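You operate a simulated robot arm through the tools that you are given. There is no shell and no other tool. Be economical: measure what you need, move in short steps, check, and stop when the job is done.

You are at the controls of a simulated two-armed robot. One attempt, no reset.

## Task
Put the silver nut on the top of the square table. Then take the brass nut and put it on the blue tile. Then put the steel bracket from the top of the workbench on the white cover. Then pull the right clip flap open. The order counts.

It is judged by the outcome, as a careful person would: the job done as asked, and still so three seconds after it is handed in. It fails if anything else is knocked over, pushed out of place, dropped, spilled or broken. A push-on lid holds only when it is set on centred and level and pressed home; a screw cap is set on level and turned clockwise until tight.

## Robot
Two 7-joint arms with fingered hands on one trunk, on a base that drives. Base frame: it is fixed to the floor where the robot stands at the start and does not move with it; the origin is under the middle of the robot, x ahead of it, y to its left, z up. Units: mm, rad, N and s.
The left shoulder is at the start at [20, 123, 1162], the right one opposite. With the tool pointing down near the work surface each hand reaches from about 100 to 460 mm from the robot's upright axis, wherever it stands, measured 20 degrees to its own side. Places, roughly: blue tile (10x10x1 cm) [-2000, 4400, 700]; brass nut (5x4x2 cm) [500, 200, 900]; right clip flap [1000, 2300, 1300]; silver nut (5x4x2 cm) [500, 100, 900]; steel bracket (6x10x3 cm) [500, 900, 900]; top of the square table [700, 3900, 800]; white cover (15x15x2 cm) [600, 700, 900]. Payload 2.4 kg a hand.
The TCP of each hand is the grasp point between the finger pads, 17 mm short of the fingertips. In the tool frame z runs along the fingers and y along their closing line. The gripper opens to 88 mm. The gripper's body begins 47 mm behind the TCP. The gripper is a hand of 3 fingers: y runs from the thumb to the fingers, the wrist lies at [0, 0, -165] in the tool frame.
Orientation is told as [roll, pitch, yaw] about the base's x, y, z axes, in that order, counted from this pose: with the fingers straight down and closing along the base's y, the tool's x points along the base's -x, its y along +y and its z along -z.

## Interface
- The arms move only by the tool nudge_tool. It takes "left_series", "right_series" or both (then of equal length, played together; a hand with none holds still); each is a list of rows, each an object of numbers (a shift or turn left out is 0): "tx", "ty", "tz": the shift along the tool's x, y, z in mm; "rx", "ry", "rz": the turn, a rotation vector about the tool's x, y, z in rad. In form: [{"tx": .., "ty": .., "tz": .., "rx": .., "ry": .., "rz": ..}, ...]. A call has 1 to 10 rows; each row shifts and turns the commanded pose from where the row before left it, along the tool's axes as they then stand. Rows are played at 5 a second. More than 50 mm and 0.15 rad between two rows, and nothing of the call is played. Where a pose cannot be reached the arm comes as near as it can. A force on the tool above 40 N (or 10 N above the force at the start of the call, whichever is more), or a blocked arm, ends the call early, and 0.2 s more pass. In this call time passes only in rows, and 0.2 s behind the last. It gives the time, the measured TCP pose, the force on the tool (base axes), the opening and the grip force at its end, in the units of the frame above (readings bear some noise), with the torque about the TCP (base axes, N m) and any sound that the robot's microphone picked up.
- Cameras (640 x 400 px; columns grow to the right, rows downward): "scene" is now at [49.1, 19.3, 1605.4]; the picture's right is [0.29, -0.96, 0.00], its down [-0.79, -0.24, -0.56] and it looks along [0.53, 0.16, -0.83] (base axes); focal length 280 px, centre (320, 200). "left" rides on the left gripper at [-52, 4, -66] in its tool frame; the picture's right is [-0.08, -1.00, 0.00], its down [0.78, -0.07, -0.62] and it looks along [0.62, -0.05, 0.78] (tool axes); focal length 243 px, centre (320, 200). "right" rides on the right gripper at [52, 4, -66] in its tool frame; the picture's right is [-0.08, 1.00, 0.00], its down [-0.78, -0.07, -0.62] and it looks along [-0.62, -0.05, 0.78] (tool axes); focal length 243 px, centre (320, 200). There is no depth. A picture from a camera that has moved, and an enlarged one, comes with that camera's place and axes in the base frame and with its lens.
- camera(camera): a new picture of that camera. The clock stands still meanwhile.
- move_column(by): slides the trunk up (or, below 0, down) by that many mm; the arms and the scene camera ride with it, the base frame stays. It gives what a move gives, with no picture.
- base_move(legs): drives the robot by 1 to 6 legs, each [ahead, left, turn to the left] in mm, mm and rad, along the robot's own axes; the way and the turn of a leg run together, so that a leg with both is an arc; at most 1500 mm and 3.142 rad a leg. The arms and the cameras ride along, it lands a little off, and it stops where it bumps. It gives what a move gives.
- set_fingers(finger1, finger2, thumb_bend, hand): sets how far each is bent, from 0 (flat) to 1 (curled in); at 0.3 the hand is open as for a grip, at 0.7 the pads meet at the TCP. One left out holds its place. A second passes; each finger stops where it meets its share of the squeeze, and holds until it gets a number again. It is the only way to open and close the hand. It gives what a move gives, with no picture; readings hold the bend of each and the force on the fingers (four entries, about 0 where the hand has none), thumb and palm.
- turn_head(pan, tilt): turns the head with the scene camera to pan (to the left, within 2.094 rad either way) and tilt (down, from -0.506 to 1.204), counted from straight ahead of the robot. It gives what a move gives.
- close_up(camera, box): a new picture of the part [left, top, right, bottom] of that camera's present view, enlarged. The clock stands still meanwhile.
- finish_job(): hands the job in; it is judged then, once.

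Go step by step. Nothing tells you exact positions but the pictures and the camera data: compare them with the known pose of the tool, close in by small moves and look again before you grip or let go. The budget is 165 turns and 138 pictures, counting those below and the enlarged ones. Unless the task says otherwise, let go and move clear before handing in.

The tools are called as name(argument=value, ...) on one line, values as JSON. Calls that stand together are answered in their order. nudge_tool: Moves the arms, as the interface text tells. Its arguments: {"type":"object","properties":{"left_series":{"type":"array","items":{"type":"object","properties":{"tx":{"type":"number"},"ty":{"type":"number"},"tz":{"type":"number"},"rx":{"type":"number"},"ry":{"type":"number"},"rz":{"type":"number"}}}},"right_series":{"type":"array","items":{"type":"object","properties":{"tx":{"type":"number"},"ty":{"type":"number"},"tz":{"type":"number"},"rx":{"type":"number"},"ry":{"type":"number"},"rz":{"type":"number"}}}}},"required":[]} The other tools are called the same way: move_column (by) slides the trunk up or down; set_fingers (finger1, finger2, thumb_bend, hand) moves the fingers one by one; base_move (legs) drives the base; turn_head (pan, tilt) turns the head that bears the scene camera; camera (camera) takes a picture; close_up (camera, box) takes an enlarged picture of a part of a camera's view; finish_job () hands the job in.

At the start:

```text
time: 0.0
left_eef_pos: [321.5, 284.4, 1064.7]
left_orientation: [0.001, 0.001, 0.0]
left_contact_force: [0.7, 0.8, 0.4]
left_ft_torque: [0.0, -0.05, 0.03]
left_grip_width: 87.8
left_finger_force: 0.0
left_shape: jaw
left_bend: [0.3, 0.3, 0.3]
left_finger forces: [0.1, 0.1, 0.1, 0.1, 0.0, 0.0]
right_eef_pos: [270.1, -56.3, 1122.1]
right_orientation: [0.0, 0.0, 0.0]
right_contact_force: [0.0, 0.4, 0.5]
right_ft_torque: [-0.01, 0.0, -0.04]
right_grip_width: 87.8
right_finger_force: 0.1
right_shape: jaw
right_bend: [0.3, 0.3, 0.3]
right_finger forces: [0.0, 0.0, 0.0, 0.1, 0.0, 0.0]
trunk travel left (down, up): [-375.0, 455.0]
robot x, y, heading: [0.4, 4.5, -0.0]
head pan, tilt: [0.298, 0.981]
```

scene: 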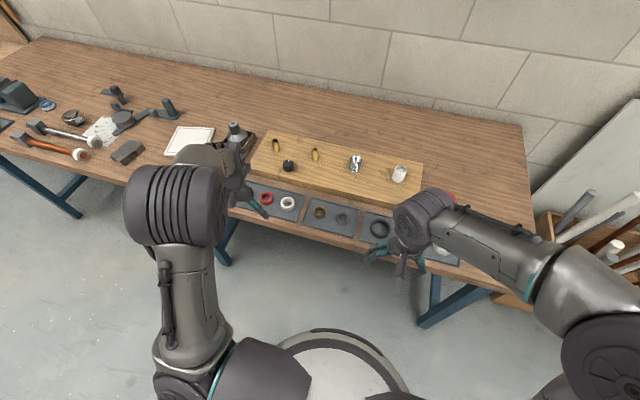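
right: 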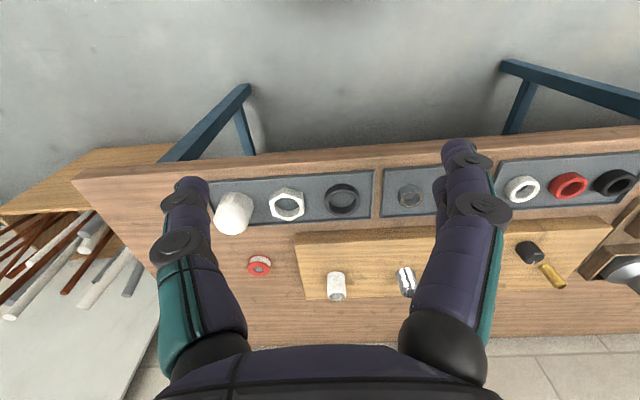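
left: 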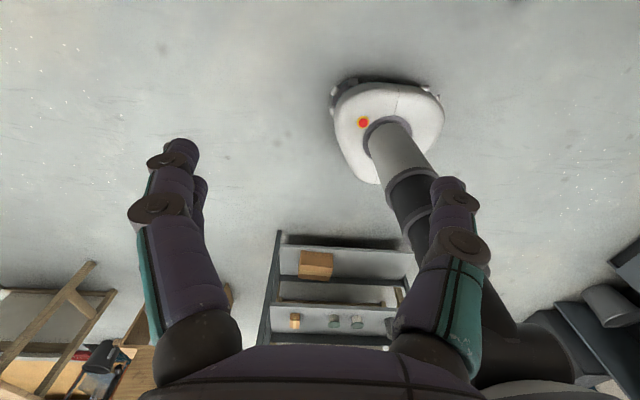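

I see a workbench with three trays of nuts in front of a wooden block. I'll enlarge the views to tell the silver and brass nuts apart.

close_up(camera="scene", box=[220, 120, 480, 280])

close_up(camera="right", box=[180, 130, 640, 320])

close_up(camera="scene", box=[0, 60, 260, 220])

```text
2.46 times, centred on (350, 200) of scene
camera zoom: at [49.1, 19.3, 1605.4], right [0.29, -0.96, 0.0], down [-0.79, -0.24, -0.56], along [0.53, 0.16, -0.83], focal length 689 px, centre (246, 200)
```

zoom: 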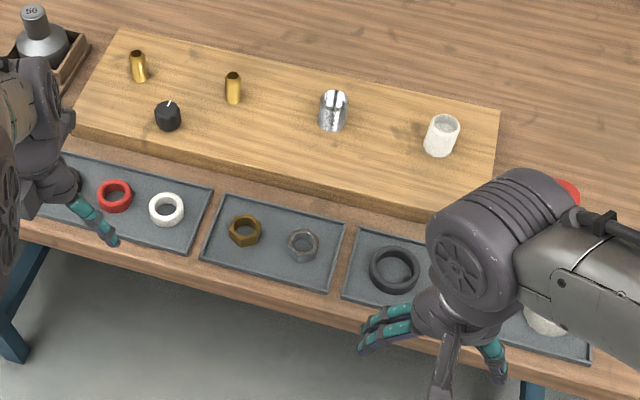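

```text
1.39 times, centred on (410, 225) of right
camera zoom: at [218.4, -51.0, 1188.6], right [0.08, 1.0, 0.0], down [0.78, -0.07, 0.62], along [0.62, -0.05, -0.78], focal length 338 px, centre (195, 165)
```

zoom: 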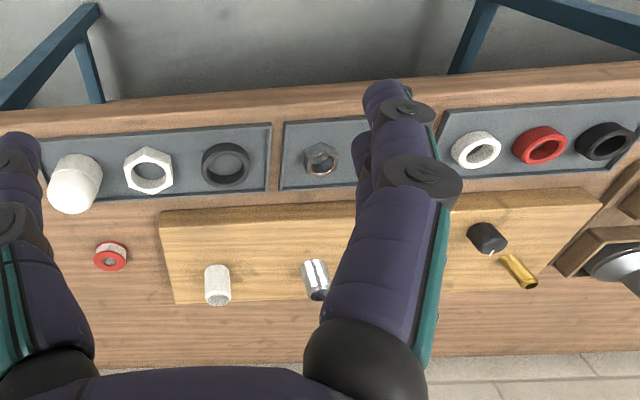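

```text
2.46 times, centred on (130, 140) of scene
camera zoom: at [49.1, 19.3, 1605.4], right [0.29, -0.96, 0.0], down [-0.79, -0.24, -0.56], along [0.53, 0.16, -0.83], focal length 689 px, centre (788, 348)
```

zoom: 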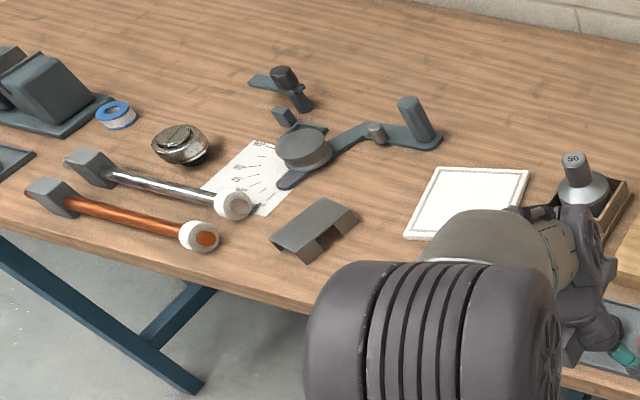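

The middle tray holds the brass nut (left, about [465,143]) and the silver hex nut (right, about [466,74]). I'll drive closer so the right hand can reach the silver nut comfortably.

base_move(legs=[[80, 160, 0]])

turn_head(pan=-0.2, tilt=0.95)

camera(camera="right")

camera(camera="scene")

```text
time: 1.5
left_eef_pos: [404.9, 446.2, 1064.3]
left_orientation: [-0.003, 0.0, 0.0]
left_contact_force: [0.3, 0.2, 0.3]
left_ft_torque: [-0.01, 0.03, 0.01]
left_grip_width: 88.0
left_finger_force: 0.0
left_shape: jaw
left_bend: [0.3, 0.3, 0.3]
left_finger forces: [0.0, 0.0, 0.0, 0.0, 0.1, 0.0]
right_eef_pos: [351.7, 105.7, 1121.9]
right_orientation: [0.0, 0.0, 0.0]
right_contact_force: [-1.1, -0.1, -0.4]
right_ft_torque: [-0.01, 0.0, 0.03]
right_grip_width: 88.0
right_finger_force: 0.0
right_shape: jaw
right_bend: [0.3, 0.3, 0.3]
right_finger forces: [0.0, 0.1, 0.0, 0.0, 0.0, 0.0]
trunk travel left (down, up): [-375.0, 455.0]
robot x, y, heading: [79.1, 161.9, 0.0]
head pan, tilt: [0.298, 0.981]
```

```text
time: 2.4
left_eef_pos: [403.1, 446.0, 1064.3]
left_orientation: [0.0, 0.0, -0.001]
left_contact_force: [-1.3, 0.5, -0.7]
left_ft_torque: [-0.02, 0.04, 0.04]
left_grip_width: 88.0
left_finger_force: 0.0
left_shape: jaw
left_bend: [0.3, 0.3, 0.3]
left_finger forces: [0.0, 0.0, 0.0, 0.0, 0.0, 0.0]
right_eef_pos: [349.8, 105.6, 1122.3]
right_orientation: [0.0, 0.002, 0.001]
right_contact_force: [0.0, 0.5, -0.6]
right_ft_torque: [-0.01, 0.0, -0.01]
right_grip_width: 87.8
right_finger_force: 0.2
right_shape: jaw
right_bend: [0.3, 0.3, 0.3]
right_finger forces: [0.0, 0.1, 0.0, 0.0, 0.0, 0.0]
trunk travel left (down, up): [-375.0, 455.0]
robot x, y, heading: [78.5, 161.1, 0.002]
head pan, tilt: [-0.201, 0.949]
```

```text
131 pictures are left
camera right: at [299.2, 109.9, 1188.6], right [0.08, 1.0, 0.0], down [0.78, -0.07, 0.62], along [0.62, -0.05, -0.78], focal length 243 px, centre (320, 200)
```

right: 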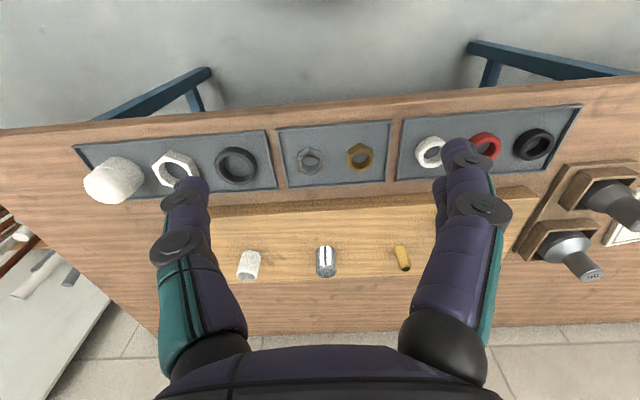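

```text
130 pictures are left
camera scene: at [133.3, 144.9, 1607.6], right [-0.2, -0.98, 0.0], down [-0.8, 0.16, -0.58], along [0.57, -0.12, -0.81], focal length 280 px, centre (320, 200)
```

scene: 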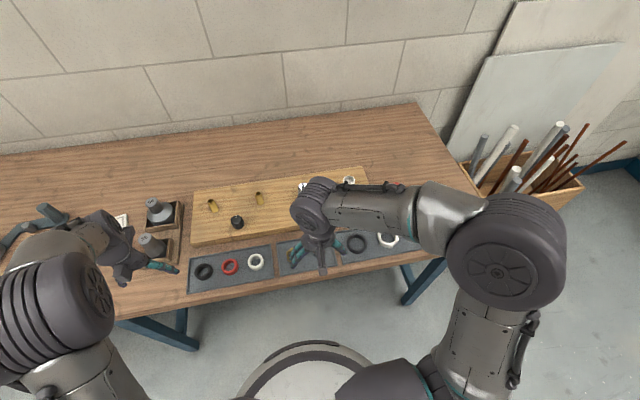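

The silver nut triangulates to about [477, 82, 863]. I'll narrow the fingers and move the right hand above it.

nudge_tool(right_series=[{"tx": -32, "ty": -6, "tz": 20}, {"tx": -32, "ty": -6, "tz": 30}, {"tx": -30, "ty": -6, "tz": 35}, {"tx": -30, "ty": -6, "tz": 35}])

set_fingers(hand="right", finger1=0.42, finger2=0.42, thumb_bend=0.42)

camera(camera="right")

```text
time: 3.4
left_eef_pos: [405.1, 445.5, 1064.3]
left_orientation: [0.0, -0.001, 0.0]
left_contact_force: [-0.4, 0.3, 0.7]
left_ft_torque: [-0.01, 0.01, 0.06]
left_grip_width: 87.6
left_finger_force: 0.0
left_shape: jaw
left_bend: [0.3, 0.3, 0.3]
left_finger forces: [0.1, 0.0, 0.1, 0.0, 0.0, 0.1]
right_eef_pos: [473.6, 80.7, 1000.1]
right_orientation: [0.0, 0.002, 0.002]
right_contact_force: [-0.3, 0.0, -0.5]
right_ft_torque: [0.0, -0.01, 0.02]
right_grip_width: 87.8
right_finger_force: 0.1
right_shape: jaw
right_bend: [0.3, 0.3, 0.3]
right_finger forces: [0.0, 0.1, 0.0, 0.0, 0.0, 0.0]
trunk travel left (down, up): [-375.0, 455.0]
robot x, y, heading: [82.9, 161.4, -0.001]
head pan, tilt: [-0.201, 0.949]
```

```text
time: 4.4
left_eef_pos: [402.4, 444.2, 1063.3]
left_orientation: [0.0, 0.0, 0.0]
left_contact_force: [-0.3, 0.1, -0.1]
left_ft_torque: [0.04, 0.03, -0.03]
left_grip_width: 88.0
left_finger_force: 0.1
left_shape: jaw
left_bend: [0.3, 0.3, 0.3]
left_finger forces: [0.0, 0.1, 0.0, 0.0, 0.1, 0.0]
right_eef_pos: [473.5, 81.1, 1000.9]
right_orientation: [0.0, 0.0, -0.001]
right_contact_force: [0.7, -0.3, 0.3]
right_ft_torque: [0.01, -0.01, 0.03]
right_grip_width: 58.6
right_finger_force: 0.1
right_shape: fingers
right_bend: [0.42, 0.42, 0.42]
right_finger forces: [0.0, 0.1, 0.1, 0.1, 0.0, 0.1]
trunk travel left (down, up): [-375.0, 455.0]
robot x, y, heading: [82.5, 160.5, 0.001]
head pan, tilt: [-0.201, 0.949]
```

```text
129 pictures are left
camera right: at [421.8, 85.7, 1067.3], right [0.08, 1.0, 0.0], down [0.78, -0.07, 0.62], along [0.62, -0.05, -0.78], focal length 243 px, centre (320, 200)
```

right: 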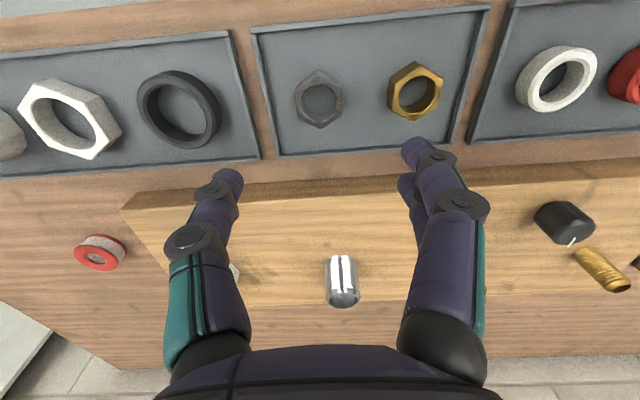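

The silver nut is near [482, 82, 858] with flats facing the fingers. I'll descend to about z=895 and look again.

nudge_tool(right_series=[{"tx": -4, "ty": 1, "tz": 35}, {"tx": -4, "tz": 35}, {"tz": 30}])

camera(camera="right")

camera(camera="scene")

```text
time: 5.2
left_eef_pos: [402.9, 445.3, 1064.8]
left_orientation: [-0.002, 0.0, -0.001]
left_contact_force: [-0.2, 0.8, 0.6]
left_ft_torque: [0.0, -0.02, -0.01]
left_grip_width: 88.0
left_finger_force: 0.1
left_shape: jaw
left_bend: [0.3, 0.3, 0.3]
left_finger forces: [0.0, 0.1, 0.0, 0.1, 0.0, 0.0]
right_eef_pos: [481.1, 81.6, 900.6]
right_orientation: [0.001, 0.0, 0.002]
right_contact_force: [-0.4, 0.3, -0.1]
right_ft_torque: [0.04, -0.01, -0.02]
right_grip_width: 58.6
right_finger_force: 0.1
right_shape: fingers
right_bend: [0.42, 0.42, 0.42]
right_finger forces: [0.0, 0.0, 0.0, 0.0, 0.1, 0.1]
trunk travel left (down, up): [-375.0, 455.0]
robot x, y, heading: [79.5, 159.1, -0.001]
head pan, tilt: [-0.201, 0.949]
```

```text
128 pictures are left
camera right: at [430.2, 86.0, 966.9], right [0.08, 1.0, 0.0], down [0.78, -0.07, 0.62], along [0.62, -0.05, -0.78], focal length 243 px, centre (320, 200)
```

right: 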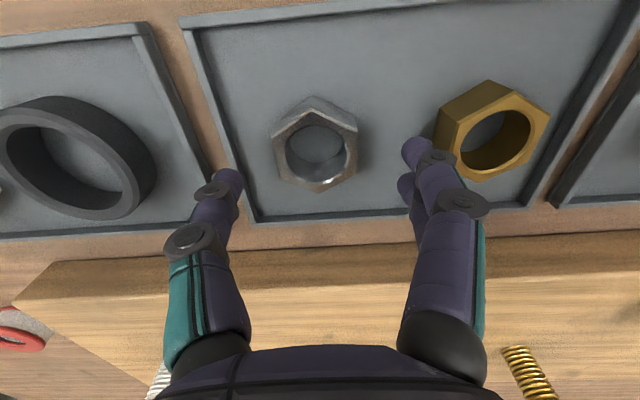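

```text
127 pictures are left
camera scene: at [133.6, 144.9, 1607.6], right [-0.2, -0.98, 0.0], down [-0.8, 0.16, -0.58], along [0.57, -0.12, -0.81], focal length 280 px, centre (320, 200)
```

scene: 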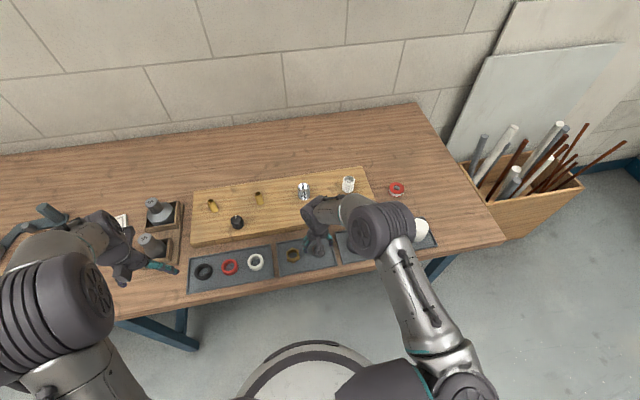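

The nut is well centred between thumb and fingers; the top is near z≈862. I'll descend to 868 and check.

nudge_tool(right_series=[{"tx": -2, "ty": -1, "tz": 16}, {"tz": 16}])

camera(camera="right")

close_up(camera="scene", box=[260, 190, 380, 290])

```text
time: 5.8
left_eef_pos: [401.5, 447.5, 1064.4]
left_orientation: [-0.001, -0.002, 0.001]
left_contact_force: [-0.3, 0.5, -0.4]
left_ft_torque: [-0.01, 0.02, 0.01]
left_grip_width: 87.9
left_finger_force: 0.2
left_shape: jaw
left_bend: [0.3, 0.3, 0.3]
left_finger forces: [0.1, 0.0, 0.0, 0.0, 0.0, 0.1]
right_eef_pos: [483.6, 82.1, 872.8]
right_orientation: [0.001, -0.008, 0.0]
right_contact_force: [-0.1, 0.5, 36.5]
right_ft_torque: [0.12, 0.11, -0.05]
right_grip_width: 58.5
right_finger_force: 19.2
right_shape: fingers
right_bend: [0.44, 0.43, 0.43]
right_finger forces: [11.9, 8.1, 0.1, 0.1, 18.6, 0.0]
trunk travel left (down, up): [-375.0, 455.0]
robot x, y, heading: [77.7, 160.7, 0.0]
head pan, tilt: [-0.201, 0.949]
```

```text
126 pictures are left
camera right: at [431.8, 85.9, 938.8], right [0.08, 1.0, 0.0], down [0.77, -0.07, 0.63], along [0.63, -0.05, -0.78], focal length 243 px, centre (320, 200)
```

right: 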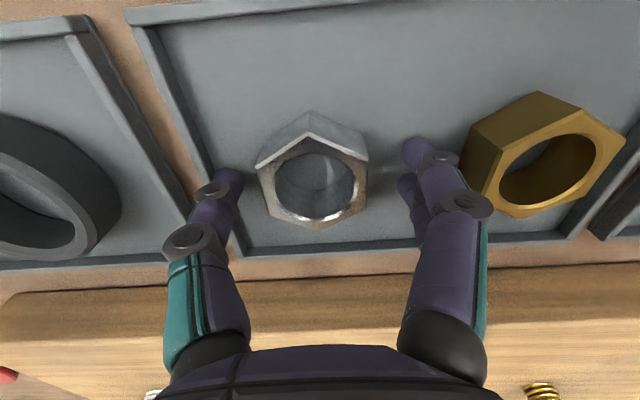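

```text
4.00 times, centred on (320, 240) of scene
camera zoom: at [129.9, 145.6, 1608.3], right [-0.2, -0.98, 0.0], down [-0.8, 0.16, -0.58], along [0.57, -0.12, -0.81], focal length 1120 px, centre (320, 40)
```

zoom: 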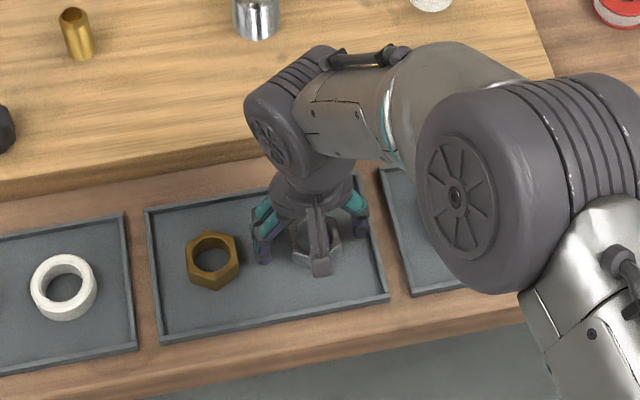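

The fingertips touch the tray floor (TCP 872.8), so I'll rise 3 mm, trim, and close on the nut.

nudge_tool(right_series=[{"tz": -2, "ty": -1}, {"tz": 0.5, "tx": 2}])

set_fingers(hand="right", finger1=0.6, finger2=0.6, thumb_bend=0.6)

camera(camera="right")

```text
time: 6.4
left_eef_pos: [401.9, 445.7, 1065.6]
left_orientation: [0.001, 0.001, 0.0]
left_contact_force: [-0.5, 0.5, -0.4]
left_ft_torque: [-0.01, 0.01, 0.02]
left_grip_width: 88.0
left_finger_force: 0.0
left_shape: jaw
left_bend: [0.3, 0.3, 0.3]
left_finger forces: [0.0, 0.0, 0.0, 0.0, 0.0, 0.0]
right_eef_pos: [483.0, 81.5, 873.0]
right_orientation: [-0.001, -0.008, 0.001]
right_contact_force: [11.2, 2.0, 34.9]
right_ft_torque: [-0.17, -0.18, 0.16]
right_grip_width: 58.4
right_finger_force: 19.5
right_shape: fingers
right_bend: [0.44, 0.43, 0.43]
right_finger forces: [8.9, 6.7, 0.0, 0.1, 23.1, 0.0]
trunk travel left (down, up): [-375.0, 455.0]
robot x, y, heading: [79.6, 161.6, -0.001]
head pan, tilt: [-0.201, 0.949]
```

```text
time: 7.4
left_eef_pos: [402.1, 445.8, 1063.8]
left_orientation: [0.001, -0.002, 0.0]
left_contact_force: [-0.1, 1.2, 0.2]
left_ft_torque: [-0.04, -0.01, -0.03]
left_grip_width: 87.9
left_finger_force: 0.1
left_shape: jaw
left_bend: [0.3, 0.3, 0.3]
left_finger forces: [0.1, 0.0, 0.0, 0.0, 0.0, 0.1]
right_eef_pos: [482.6, 81.0, 872.4]
right_orientation: [-0.001, -0.004, -0.002]
right_contact_force: [6.7, 4.8, 38.2]
right_ft_torque: [0.71, -0.11, -0.21]
right_grip_width: 53.5
right_finger_force: 19.4
right_shape: fingers
right_bend: [0.48, 0.48, 0.52]
right_finger forces: [13.7, 13.8, 0.0, 0.1, 11.0, 0.0]
trunk travel left (down, up): [-375.0, 455.0]
robot x, y, heading: [79.6, 158.0, 0.003]
head pan, tilt: [-0.201, 0.949]
```

```text
124 pictures are left
camera right: at [430.3, 85.8, 939.1], right [0.08, 1.0, 0.0], down [0.78, -0.07, 0.62], along [0.62, -0.05, -0.78], focal length 243 px, centre (320, 200)
```

right: 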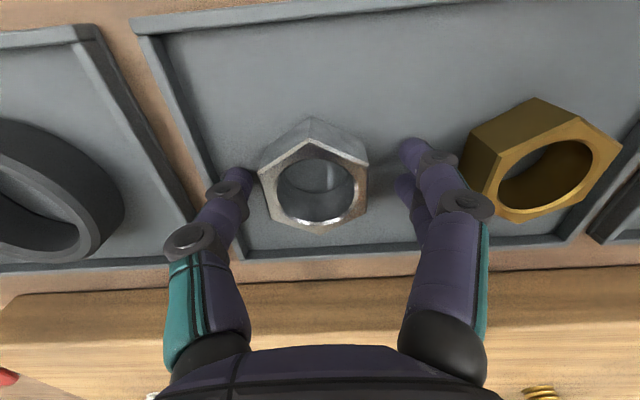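

The fingertips are still pressing on the tray floor, so I'll rise a bit more before closing again.

nudge_tool(right_series=[{"tz": -4}, {"tz": -4}])

set_fingers(hand="right", finger1=0.6, finger2=0.6, thumb_bend=0.6)

camera(camera="right")

```text
time: 8.0
left_eef_pos: [402.1, 445.3, 1064.0]
left_orientation: [0.0, 0.001, 0.001]
left_contact_force: [0.0, -0.2, 0.3]
left_ft_torque: [0.0, -0.01, 0.01]
left_grip_width: 87.9
left_finger_force: 0.1
left_shape: jaw
left_bend: [0.3, 0.3, 0.3]
left_finger forces: [0.0, 0.0, 0.1, 0.1, 0.1, 0.0]
right_eef_pos: [481.0, 79.4, 878.9]
right_orientation: [-0.002, 0.003, 0.003]
right_contact_force: [0.3, 0.0, -1.1]
right_ft_torque: [0.01, 0.0, -0.02]
right_grip_width: 30.3
right_finger_force: 3.1
right_shape: fingers
right_bend: [0.57, 0.57, 0.55]
right_finger forces: [1.4, 1.4, 0.1, 0.1, 2.8, 0.1]
trunk travel left (down, up): [-375.0, 455.0]
robot x, y, heading: [81.1, 163.6, 0.002]
head pan, tilt: [-0.201, 0.949]
```

```text
time: 9.0
left_eef_pos: [402.4, 444.9, 1063.2]
left_orientation: [0.0, 0.002, -0.001]
left_contact_force: [0.3, -1.3, 0.0]
left_ft_torque: [0.01, 0.01, -0.02]
left_grip_width: 87.9
left_finger_force: 0.0
left_shape: jaw
left_bend: [0.3, 0.3, 0.3]
left_finger forces: [0.0, 0.0, 0.1, 0.0, 0.1, 0.1]
right_eef_pos: [482.2, 80.8, 879.8]
right_orientation: [-0.001, -0.001, 0.001]
right_contact_force: [1.1, 0.0, -0.2]
right_ft_torque: [-0.01, -0.02, -0.02]
right_grip_width: 29.5
right_finger_force: 3.6
right_shape: fingers
right_bend: [0.56, 0.56, 0.56]
right_finger forces: [1.8, 1.8, 0.0, 0.1, 3.7, 0.1]
trunk travel left (down, up): [-375.0, 455.0]
robot x, y, heading: [82.6, 163.2, 0.004]
head pan, tilt: [-0.201, 0.949]
```

```text
123 pictures are left
camera right: at [431.2, 84.9, 946.2], right [0.08, 1.0, 0.0], down [0.78, -0.07, 0.62], along [0.62, -0.05, -0.78], focal length 243 px, centre (320, 200)
```

right: 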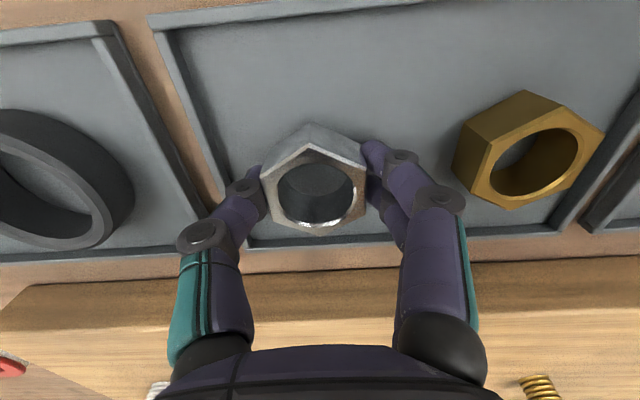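

The nut is held between the fingertips. I'll squeeze firmer and lift.

set_fingers(hand="right", finger1=0.7, finger2=0.7, thumb_bend=0.7)

nudge_tool(right_series=[{"tz": -10}, {"tz": -20}, {"tz": -30}, {"tz": -40}])

camera(camera="right")

```text
time: 10.0
left_eef_pos: [404.0, 446.0, 1065.1]
left_orientation: [-0.001, 0.001, -0.001]
left_contact_force: [0.6, -0.4, 0.6]
left_ft_torque: [0.0, 0.02, 0.02]
left_grip_width: 88.2
left_finger_force: 0.1
left_shape: jaw
left_bend: [0.3, 0.3, 0.3]
left_finger forces: [0.0, 0.0, 0.1, 0.0, 0.0, 0.0]
right_eef_pos: [483.2, 79.6, 879.8]
right_orientation: [0.001, 0.0, -0.001]
right_contact_force: [0.2, -0.2, -0.9]
right_ft_torque: [0.03, 0.02, -0.01]
right_grip_width: 27.8
right_finger_force: 10.6
right_shape: fingers
right_bend: [0.58, 0.58, 0.6]
right_finger forces: [5.2, 5.2, 0.0, 0.1, 10.3, 0.1]
trunk travel left (down, up): [-375.0, 455.0]
robot x, y, heading: [78.2, 162.0, -0.001]
head pan, tilt: [-0.201, 0.949]
```

```text
time: 11.0
left_eef_pos: [401.9, 445.6, 1064.1]
left_orientation: [0.0, 0.0, -0.001]
left_contact_force: [-0.1, 0.1, 0.2]
left_ft_torque: [0.01, 0.01, -0.03]
left_grip_width: 87.9
left_finger_force: 0.1
left_shape: jaw
left_bend: [0.3, 0.3, 0.3]
left_finger forces: [0.0, 0.0, 0.0, 0.1, 0.0, 0.0]
right_eef_pos: [481.2, 79.1, 981.0]
right_orientation: [0.001, 0.001, 0.002]
right_contact_force: [0.0, 0.3, -0.6]
right_ft_torque: [0.0, -0.05, 0.0]
right_grip_width: 28.0
right_finger_force: 10.2
right_shape: fingers
right_bend: [0.58, 0.58, 0.6]
right_finger forces: [5.2, 5.2, 0.0, 0.0, 10.2, 0.0]
trunk travel left (down, up): [-375.0, 455.0]
robot x, y, heading: [81.0, 158.7, 0.002]
head pan, tilt: [-0.201, 0.949]
```

```text
122 pictures are left
camera right: at [430.2, 84.0, 1047.4], right [0.08, 1.0, 0.0], down [0.78, -0.07, 0.62], along [0.62, -0.05, -0.78], focal length 243 px, centre (320, 200)
```

right: 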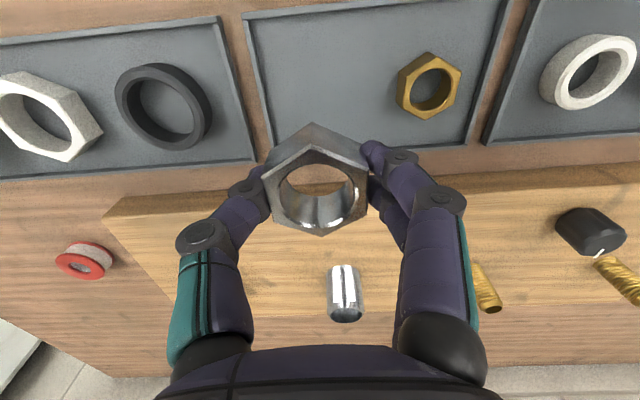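

The silver nut is held level. I'll retract the hands toward the body and look toward the square table for a route.

nudge_tool(right_series=[{"tx": 40, "tz": -30}, {"tx": 40, "tz": -30}, {"tx": 40, "tz": -30}, {"tx": 40, "tz": -20}], left_series=[{"tx": 30, "tz": -15}, {"tx": 30, "tz": -15}, {"tx": 20, "tz": -15}, {"tx": 0, "tz": 0}])

turn_head(pan=1.4, tilt=0.2)

camera(camera="scene")

```text
time: 12.0
left_eef_pos: [320.4, 444.9, 1109.1]
left_orientation: [0.001, -0.001, 0.0]
left_contact_force: [0.1, 0.1, -0.1]
left_ft_torque: [0.02, 0.01, -0.01]
left_grip_width: 87.9
left_finger_force: 0.0
left_shape: jaw
left_bend: [0.3, 0.3, 0.3]
left_finger forces: [0.0, 0.0, 0.0, 0.0, 0.0, 0.0]
right_eef_pos: [323.6, 80.0, 1091.1]
right_orientation: [0.0, -0.001, 0.003]
right_contact_force: [-0.5, 0.1, -0.2]
right_ft_torque: [-0.03, 0.02, -0.06]
right_grip_width: 28.0
right_finger_force: 9.9
right_shape: fingers
right_bend: [0.58, 0.58, 0.6]
right_finger forces: [5.1, 5.1, 0.0, 0.0, 10.2, 0.1]
trunk travel left (down, up): [-375.0, 455.0]
robot x, y, heading: [80.0, 158.2, 0.001]
head pan, tilt: [-0.201, 0.949]
```

```text
time: 13.7
left_eef_pos: [321.2, 445.3, 1108.9]
left_orientation: [-0.001, -0.001, -0.001]
left_contact_force: [0.3, -0.2, -0.6]
left_ft_torque: [-0.03, 0.01, 0.0]
left_grip_width: 88.1
left_finger_force: 0.0
left_shape: jaw
left_bend: [0.3, 0.3, 0.3]
left_finger forces: [0.0, 0.0, 0.0, 0.1, 0.0, 0.1]
right_eef_pos: [323.3, 79.7, 1091.2]
right_orientation: [-0.001, 0.0, 0.0]
right_contact_force: [-0.1, 0.4, -0.9]
right_ft_torque: [0.0, -0.03, -0.03]
right_grip_width: 28.0
right_finger_force: 10.6
right_shape: fingers
right_bend: [0.58, 0.58, 0.6]
right_finger forces: [5.0, 5.2, 0.0, 0.1, 10.2, 0.1]
trunk travel left (down, up): [-375.0, 455.0]
robot x, y, heading: [83.0, 156.9, -0.001]
head pan, tilt: [1.4, 0.201]
```

```text
121 pictures are left
camera scene: at [77.9, 251.1, 1672.8], right [0.99, -0.17, 0.0], down [-0.03, -0.2, -0.98], along [0.17, 0.97, -0.2], focal length 280 px, centre (320, 200)
```

scene: 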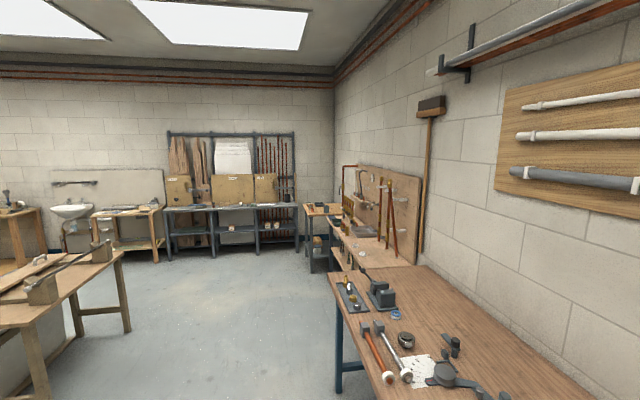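

The aisle is clear: the square table stands at about [700, 3900] past a second bench. I'll back off and slide left down the aisle, still facing +x.

base_move(legs=[[-150, 0, 0], [0, 1500, 0], [0, 1500, 0], [0, 500, 0]])

turn_head(pan=0.3, tilt=0.5)

camera(camera="scene")

```text
time: 31.8
left_eef_pos: [125.6, 3965.8, 1108.5]
left_orientation: [-0.001, 0.001, 0.014]
left_contact_force: [0.9, -0.4, -0.1]
left_ft_torque: [-0.02, -0.01, 0.0]
left_grip_width: 87.9
left_finger_force: 0.0
left_shape: jaw
left_bend: [0.3, 0.3, 0.3]
left_finger forces: [0.0, 0.0, 0.0, 0.0, 0.1, 0.1]
right_eef_pos: [131.3, 3601.8, 1089.8]
right_orientation: [-0.001, 0.0, 0.013]
right_contact_force: [-1.1, -0.2, 0.3]
right_ft_torque: [0.01, 0.01, 0.0]
right_grip_width: 28.1
right_finger_force: 10.1
right_shape: fingers
right_bend: [0.58, 0.58, 0.6]
right_finger forces: [5.2, 5.1, 0.1, 0.0, 10.3, 0.0]
trunk travel left (down, up): [-375.0, 455.0]
robot x, y, heading: [-111.5, 3678.1, 0.014]
head pan, tilt: [1.4, 0.201]
```

```text
time: 33.1
left_eef_pos: [125.1, 3966.9, 1108.2]
left_orientation: [0.001, 0.001, 0.015]
left_contact_force: [0.8, 0.8, 0.6]
left_ft_torque: [0.0, -0.02, -0.01]
left_grip_width: 87.8
left_finger_force: 0.0
left_shape: jaw
left_bend: [0.3, 0.3, 0.3]
left_finger forces: [0.0, 0.1, 0.0, 0.1, 0.0, 0.0]
right_eef_pos: [131.6, 3600.9, 1090.7]
right_orientation: [0.0, 0.0, 0.015]
right_contact_force: [-0.1, 0.0, -1.0]
right_ft_torque: [0.04, -0.02, 0.01]
right_grip_width: 28.3
right_finger_force: 10.3
right_shape: fingers
right_bend: [0.58, 0.58, 0.6]
right_finger forces: [5.1, 5.1, 0.0, 0.0, 10.3, 0.0]
trunk travel left (down, up): [-375.0, 455.0]
robot x, y, heading: [-112.0, 3677.1, 0.013]
head pan, tilt: [0.3, 0.499]
```

```text
120 pictures are left
camera scene: at [-43.8, 3704.3, 1645.1], right [0.31, -0.95, 0.0], down [-0.46, -0.15, -0.88], along [0.83, 0.27, -0.48], focal length 280 px, centre (320, 200)
```

scene: 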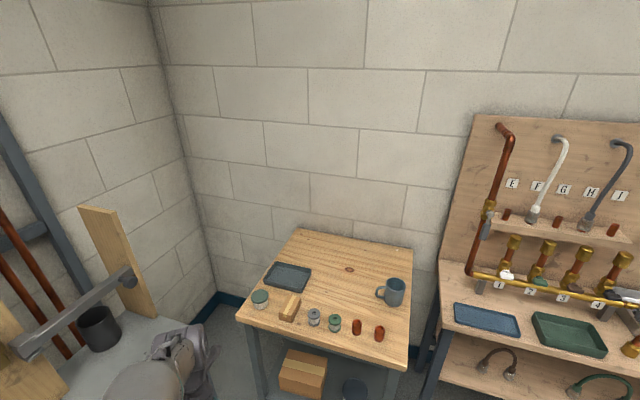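

The square table is ahead-left with free space behind its front row of objects. I'll check the clearance to the left bench before closing in.

turn_head(pan=0.9, tilt=0.8)

camera(camera="scene")

```text
time: 34.1
left_eef_pos: [126.1, 3965.6, 1108.3]
left_orientation: [-0.001, 0.0, 0.015]
left_contact_force: [-0.2, -0.1, -1.0]
left_ft_torque: [-0.01, 0.01, 0.01]
left_grip_width: 87.9
left_finger_force: 0.1
left_shape: jaw
left_bend: [0.3, 0.3, 0.3]
left_finger forces: [0.0, 0.1, 0.0, 0.0, 0.1, 0.0]
right_eef_pos: [132.7, 3600.1, 1090.0]
right_orientation: [0.0, -0.002, 0.013]
right_contact_force: [0.5, -0.2, -1.3]
right_ft_torque: [-0.02, 0.03, -0.01]
right_grip_width: 28.1
right_finger_force: 10.6
right_shape: fingers
right_bend: [0.58, 0.58, 0.6]
right_finger forces: [5.1, 5.1, 0.0, 0.0, 10.4, 0.0]
trunk travel left (down, up): [-375.0, 455.0]
robot x, y, heading: [-110.5, 3677.5, 0.015]
head pan, tilt: [0.901, 0.799]
```

```text
119 pictures are left
camera scene: at [-81.0, 3740.0, 1619.2], right [0.79, -0.61, 0.0], down [-0.44, -0.57, -0.7], along [0.43, 0.55, -0.72], focal length 280 px, centre (320, 200)
```

scene: 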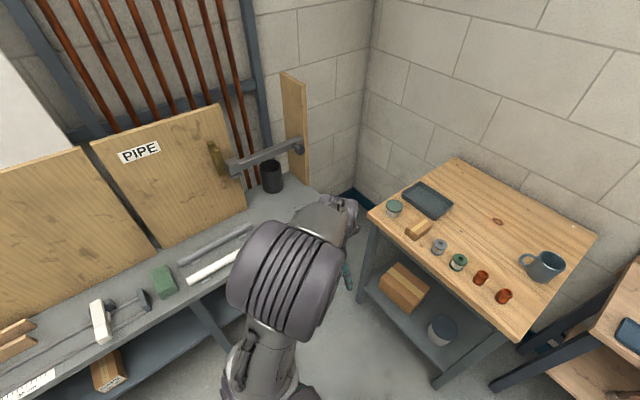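

The left bench edge is at y≈4220 and the square table's front edge at x≈510. I'll go to about (235, 3890).

base_move(legs=[[345, 205, -0.014]])

turn_head(pan=-0.05, tilt=0.9)

camera(camera="scene")

camera(camera="right")

```text
time: 36.6
left_eef_pos: [483.7, 4171.9, 1109.0]
left_orientation: [0.0, -0.001, 0.001]
left_contact_force: [-0.4, 0.6, 0.4]
left_ft_torque: [-0.01, -0.01, 0.0]
left_grip_width: 87.7
left_finger_force: 0.0
left_shape: jaw
left_bend: [0.3, 0.3, 0.3]
left_finger forces: [0.0, 0.0, 0.0, 0.1, 0.0, 0.0]
right_eef_pos: [485.7, 3806.1, 1091.1]
right_orientation: [0.0, -0.001, 0.004]
right_contact_force: [-0.8, -0.2, -1.3]
right_ft_torque: [-0.01, -0.02, 0.01]
right_grip_width: 28.1
right_finger_force: 10.3
right_shape: fingers
right_bend: [0.58, 0.58, 0.6]
right_finger forces: [5.1, 5.1, 0.0, 0.0, 10.3, 0.1]
trunk travel left (down, up): [-375.0, 455.0]
robot x, y, heading: [244.9, 3883.4, 0.0]
head pan, tilt: [0.901, 0.799]
```

```text
time: 37.9
left_eef_pos: [482.1, 4171.0, 1108.6]
left_orientation: [-0.001, -0.001, 0.002]
left_contact_force: [-0.2, -0.2, 0.6]
left_ft_torque: [-0.02, -0.02, -0.01]
left_grip_width: 87.5
left_finger_force: 0.1
left_shape: jaw
left_bend: [0.3, 0.3, 0.3]
left_finger forces: [0.0, 0.0, 0.0, 0.0, 0.0, 0.0]
right_eef_pos: [484.6, 3806.0, 1091.4]
right_orientation: [0.0, -0.001, 0.004]
right_contact_force: [1.4, -0.2, 0.1]
right_ft_torque: [-0.02, 0.03, -0.01]
right_grip_width: 28.1
right_finger_force: 9.9
right_shape: fingers
right_bend: [0.58, 0.58, 0.6]
right_finger forces: [5.1, 5.0, 0.1, 0.0, 10.2, 0.0]
trunk travel left (down, up): [-375.0, 455.0]
robot x, y, heading: [238.7, 3882.5, 0.0]
head pan, tilt: [-0.051, 0.901]
```

```text
118 pictures are left
camera scene: at [299.2, 3880.7, 1611.3], right [-0.05, -1.0, 0.0], down [-0.78, 0.04, -0.62], along [0.62, -0.03, -0.78], focal length 280 px, centre (320, 200)
```

scene: 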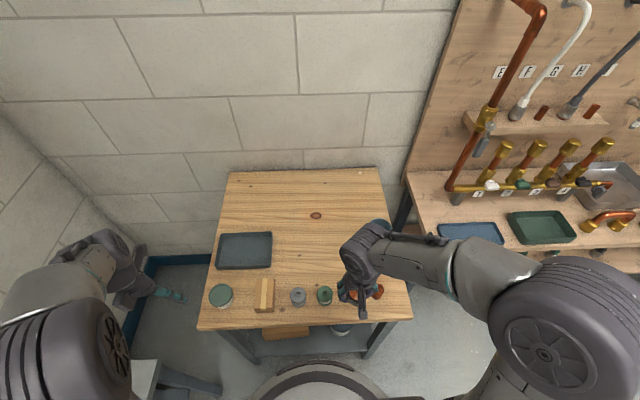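

```text
117 pictures are left
camera right: at [434.3, 3809.9, 1157.0], right [0.08, 1.0, 0.0], down [0.78, -0.06, 0.62], along [0.62, -0.05, -0.78], focal length 243 px, centre (320, 200)
```

right: 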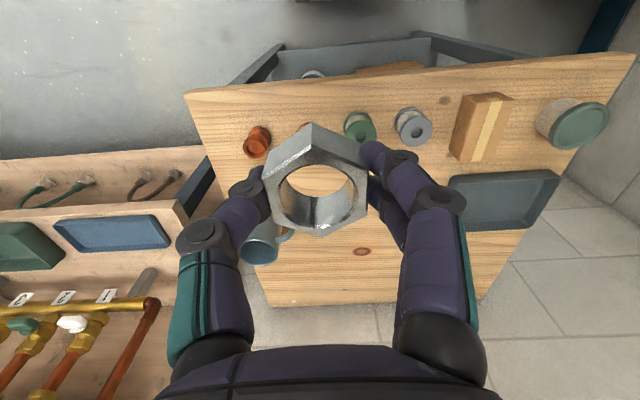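

The spot around [675, 3830] is free. I'll carry the nut above it and lower to about z=900.

nudge_tool(right_series=[{"tx": -48, "ty": 6}, {"tx": -48, "ty": 6}, {"tx": -48, "ty": 6}, {"tx": -46, "ty": 6}, {"tz": 45}, {"tz": 45}, {"tz": 45}, {"tz": 45}])

camera(camera="scene")

camera(camera="right")

```text
time: 39.6
left_eef_pos: [484.4, 4170.9, 1109.0]
left_orientation: [0.001, 0.001, 0.002]
left_contact_force: [0.9, -0.5, 0.1]
left_ft_torque: [0.0, -0.01, 0.0]
left_grip_width: 87.8
left_finger_force: 0.1
left_shape: jaw
left_bend: [0.3, 0.3, 0.3]
left_finger forces: [0.0, 0.0, 0.0, 0.0, 0.2, 0.0]
right_eef_pos: [675.5, 3829.9, 909.8]
right_orientation: [0.0, 0.0, 0.002]
right_contact_force: [-0.4, 0.3, -0.8]
right_ft_torque: [0.02, 0.01, 0.0]
right_grip_width: 27.7
right_finger_force: 10.7
right_shape: fingers
right_bend: [0.58, 0.58, 0.61]
right_finger forces: [5.1, 5.1, 0.0, 0.0, 10.3, 0.0]
trunk travel left (down, up): [-375.0, 455.0]
robot x, y, heading: [240.9, 3884.4, -0.0]
head pan, tilt: [-0.051, 0.901]
```

```text
116 pictures are left
camera scene: at [299.7, 3880.6, 1611.2], right [-0.05, -1.0, 0.0], down [-0.78, 0.04, -0.62], along [0.62, -0.03, -0.78], focal length 280 px, centre (320, 200)
```

scene: 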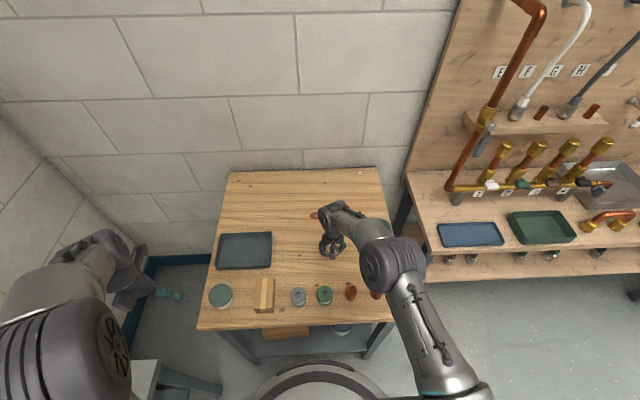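

```text
115 pictures are left
camera right: at [624.5, 3834.7, 976.5], right [0.08, 1.0, 0.0], down [0.78, -0.06, 0.62], along [0.62, -0.05, -0.78], focal length 243 px, centre (320, 200)
```

right: 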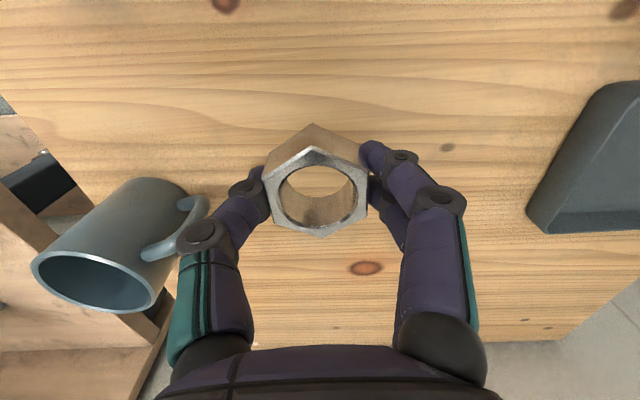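

Clear of the mug. I'll lower further in small steps until contact.

nudge_tool(right_series=[{"tz": 35}, {"tz": 25}, {"tz": 8}])

camera(camera="right")

close_up(camera="scene", box=[270, 190, 390, 290])

```text
time: 40.5
left_eef_pos: [483.3, 4171.3, 1108.7]
left_orientation: [0.001, 0.0, 0.001]
left_contact_force: [0.2, -0.1, 0.3]
left_ft_torque: [-0.04, 0.0, 0.01]
left_grip_width: 87.8
left_finger_force: 0.1
left_shape: jaw
left_bend: [0.3, 0.3, 0.3]
left_finger forces: [0.0, 0.1, 0.0, 0.1, 0.1, 0.0]
right_eef_pos: [675.3, 3830.5, 841.9]
right_orientation: [-0.001, -0.001, 0.003]
right_contact_force: [-0.4, -0.1, 0.1]
right_ft_torque: [0.04, -0.02, 0.0]
right_grip_width: 27.9
right_finger_force: 10.2
right_shape: fingers
right_bend: [0.58, 0.58, 0.61]
right_finger forces: [5.0, 5.1, 0.0, 0.0, 10.1, 0.2]
trunk travel left (down, up): [-375.0, 455.0]
robot x, y, heading: [245.0, 3887.7, 0.006]
head pan, tilt: [-0.051, 0.901]
```

```text
114 pictures are left
camera right: at [624.0, 3834.5, 908.9], right [0.08, 1.0, 0.0], down [0.78, -0.06, 0.62], along [0.62, -0.05, -0.78], focal length 243 px, centre (320, 200)
```

right: 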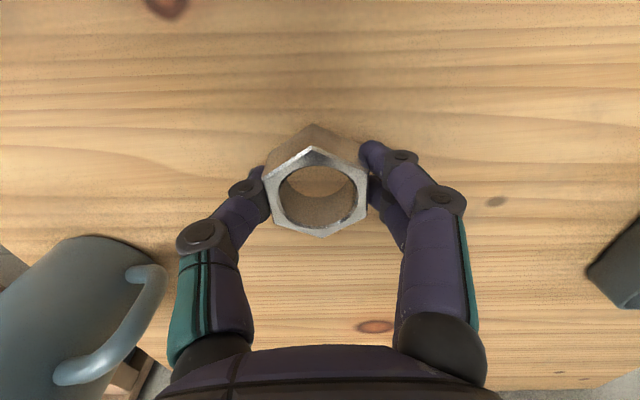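

```text
4.00 times, centred on (330, 240) of scene
camera zoom: at [299.4, 3880.6, 1611.3], right [-0.05, -1.0, 0.0], down [-0.78, 0.04, -0.62], along [0.62, -0.03, -0.78], focal length 1120 px, centre (280, 40)
```

zoom: 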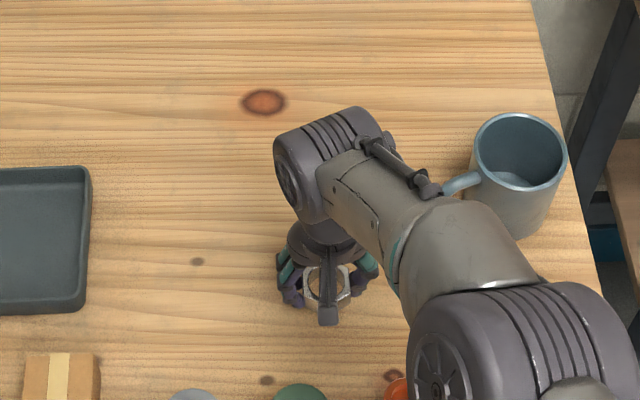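

No contact yet. Continuing down in 3 mm steps.

nudge_tool(right_series=[{"tz": 3}, {"tz": 3}, {"tz": 3}, {"tz": 3}, {"tz": 2}])

camera(camera="right")

```text
time: 41.6
left_eef_pos: [483.5, 4171.6, 1107.9]
left_orientation: [0.0, 0.001, 0.002]
left_contact_force: [-0.2, 0.0, -0.1]
left_ft_torque: [0.02, -0.02, 0.0]
left_grip_width: 88.0
left_finger_force: 0.1
left_shape: jaw
left_bend: [0.3, 0.3, 0.3]
left_finger forces: [0.0, 0.0, 0.0, 0.0, 0.0, 0.1]
right_eef_pos: [676.2, 3829.0, 829.1]
right_orientation: [0.001, 0.0, 0.003]
right_contact_force: [-0.6, 0.5, -0.9]
right_ft_torque: [0.02, 0.01, 0.02]
right_grip_width: 27.8
right_finger_force: 9.7
right_shape: fingers
right_bend: [0.58, 0.58, 0.61]
right_finger forces: [5.1, 5.1, 0.0, 0.0, 10.2, 0.0]
trunk travel left (down, up): [-375.0, 455.0]
robot x, y, heading: [241.9, 3884.9, 0.005]
head pan, tilt: [-0.051, 0.901]
```

```text
112 pictures are left
camera right: at [624.0, 3833.5, 895.0], right [0.08, 1.0, 0.0], down [0.78, -0.06, 0.62], along [0.62, -0.05, -0.78], focal length 243 px, centre (320, 200)
```

right: 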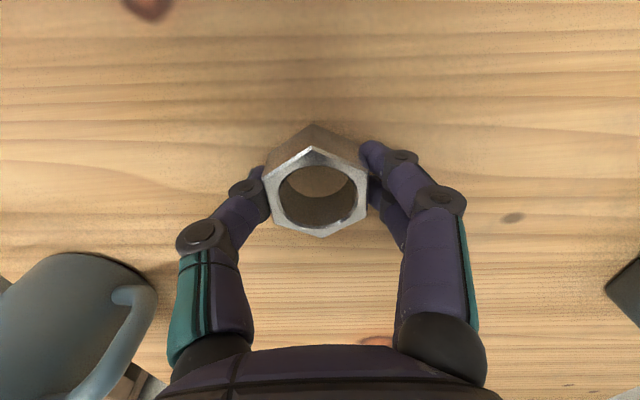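

The table appears only a few mm below. Continuing in 1.5–2 mm steps.

nudge_tool(right_series=[{"tz": 2}, {"tz": 2}, {"tz": 1.5}])

nudge_tool(right_series=[{"tz": 1.5}, {"tz": 1.5}])

```text
time: 42.5
left_eef_pos: [483.1, 4171.3, 1108.3]
left_orientation: [0.0, 0.0, 0.002]
left_contact_force: [0.0, -0.6, 0.1]
left_ft_torque: [0.0, 0.03, 0.01]
left_grip_width: 88.0
left_finger_force: 0.1
left_shape: jaw
left_bend: [0.3, 0.3, 0.3]
left_finger forces: [0.0, 0.1, 0.1, 0.0, 0.0, 0.0]
right_eef_pos: [673.1, 3829.5, 825.0]
right_orientation: [0.0, -0.001, 0.004]
right_contact_force: [0.0, 0.4, -0.3]
right_ft_torque: [0.01, -0.04, -0.02]
right_grip_width: 28.0
right_finger_force: 10.4
right_shape: fingers
right_bend: [0.58, 0.58, 0.61]
right_finger forces: [5.1, 5.1, 0.0, 0.1, 10.2, 0.0]
right hand out of reach, approached as far as the arm can: row 3
trunk travel left (down, up): [-375.0, 455.0]
robot x, y, heading: [246.8, 3883.4, 0.006]
head pan, tilt: [-0.051, 0.901]
```

```text
time: 43.0
left_eef_pos: [483.2, 4171.8, 1108.6]
left_orientation: [0.0, 0.0, 0.001]
left_contact_force: [0.3, 0.2, 0.1]
left_ft_torque: [-0.03, 0.01, -0.01]
left_grip_width: 87.8
left_finger_force: 0.0
left_shape: jaw
left_bend: [0.3, 0.3, 0.3]
left_finger forces: [0.1, 0.0, 0.0, 0.1, 0.0, 0.1]
right_eef_pos: [672.5, 3829.8, 823.5]
right_orientation: [0.001, 0.001, 0.001]
right_contact_force: [0.2, 0.5, -1.1]
right_ft_torque: [0.0, 0.0, 0.01]
right_grip_width: 27.8
right_finger_force: 9.9
right_shape: fingers
right_bend: [0.58, 0.58, 0.61]
right_finger forces: [5.2, 5.0, 0.1, 0.1, 10.3, 0.0]
trunk travel left (down, up): [-375.0, 455.0]
robot x, y, heading: [244.4, 3885.7, 0.003]
head pan, tilt: [-0.051, 0.901]
```

The arm is at its reach limit, so I'll lower with the trunk in small steps.

move_column(by=-4)

move_column(by=-3)

close_up(camera="right", box=[220, 100, 420, 260])

```text
time: 43.6
left_eef_pos: [482.5, 4170.6, 1105.4]
left_orientation: [-0.001, -0.003, 0.001]
left_contact_force: [-0.3, -0.2, 0.1]
left_ft_torque: [-0.03, -0.03, -0.02]
left_grip_width: 87.7
left_finger_force: 0.0
left_shape: jaw
left_bend: [0.3, 0.3, 0.3]
left_finger forces: [0.1, 0.0, 0.0, 0.0, 0.1, 0.1]
right_eef_pos: [672.3, 3829.6, 819.9]
right_orientation: [0.003, -0.004, 0.003]
right_contact_force: [-0.3, 1.4, 16.1]
right_ft_torque: [0.29, 0.03, 0.01]
right_grip_width: 27.9
right_finger_force: 18.6
right_shape: fingers
right_bend: [0.61, 0.6, 0.61]
right_finger forces: [12.7, 11.9, 0.0, 0.0, 12.8, 0.1]
trunk travel left (down, up): [-371.0, 459.0]
robot x, y, heading: [241.3, 3886.6, 0.0]
head pan, tilt: [-0.051, 0.901]
```

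```text
time: 44.1
left_eef_pos: [482.3, 4172.0, 1103.1]
left_orientation: [0.001, -0.001, 0.002]
left_contact_force: [-0.1, 0.7, -0.1]
left_ft_torque: [-0.01, 0.0, -0.01]
left_grip_width: 87.8
left_finger_force: 0.0
left_shape: jaw
left_bend: [0.3, 0.3, 0.3]
left_finger forces: [0.1, 0.0, 0.0, 0.1, 0.0, 0.1]
right_eef_pos: [674.7, 3830.4, 820.9]
right_orientation: [0.003, -0.011, 0.002]
right_contact_force: [-3.8, 1.2, 17.7]
right_ft_torque: [0.15, 0.1, 0.04]
right_grip_width: 27.8
right_finger_force: 19.9
right_shape: fingers
right_bend: [0.63, 0.62, 0.62]
right_finger forces: [12.5, 10.5, 0.0, 0.0, 17.0, 0.0]
trunk travel left (down, up): [-368.0, 462.0]
robot x, y, heading: [241.8, 3889.3, -0.0]
head pan, tilt: [-0.051, 0.901]
stopped: the force on the tool passed its limit at 42 N (the readings are from after the stop); the commanded pose is now the measured one
```

```text
2.50 times, centred on (320, 180) of right
camera zoom: at [622.6, 3834.5, 886.2], right [0.08, 1.0, 0.0], down [0.77, -0.07, 0.63], along [0.63, -0.05, -0.78], focal length 606 px, centre (320, 250)
```

zoom: 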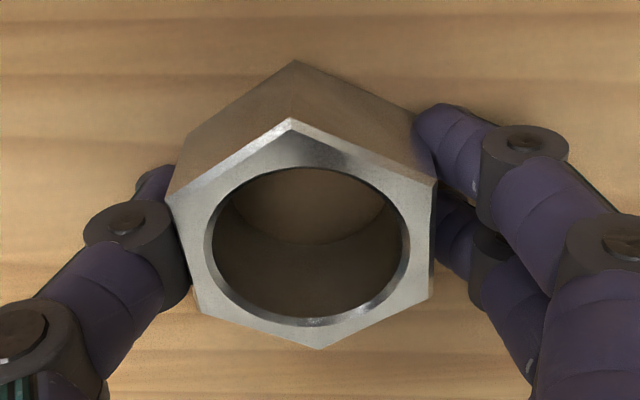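

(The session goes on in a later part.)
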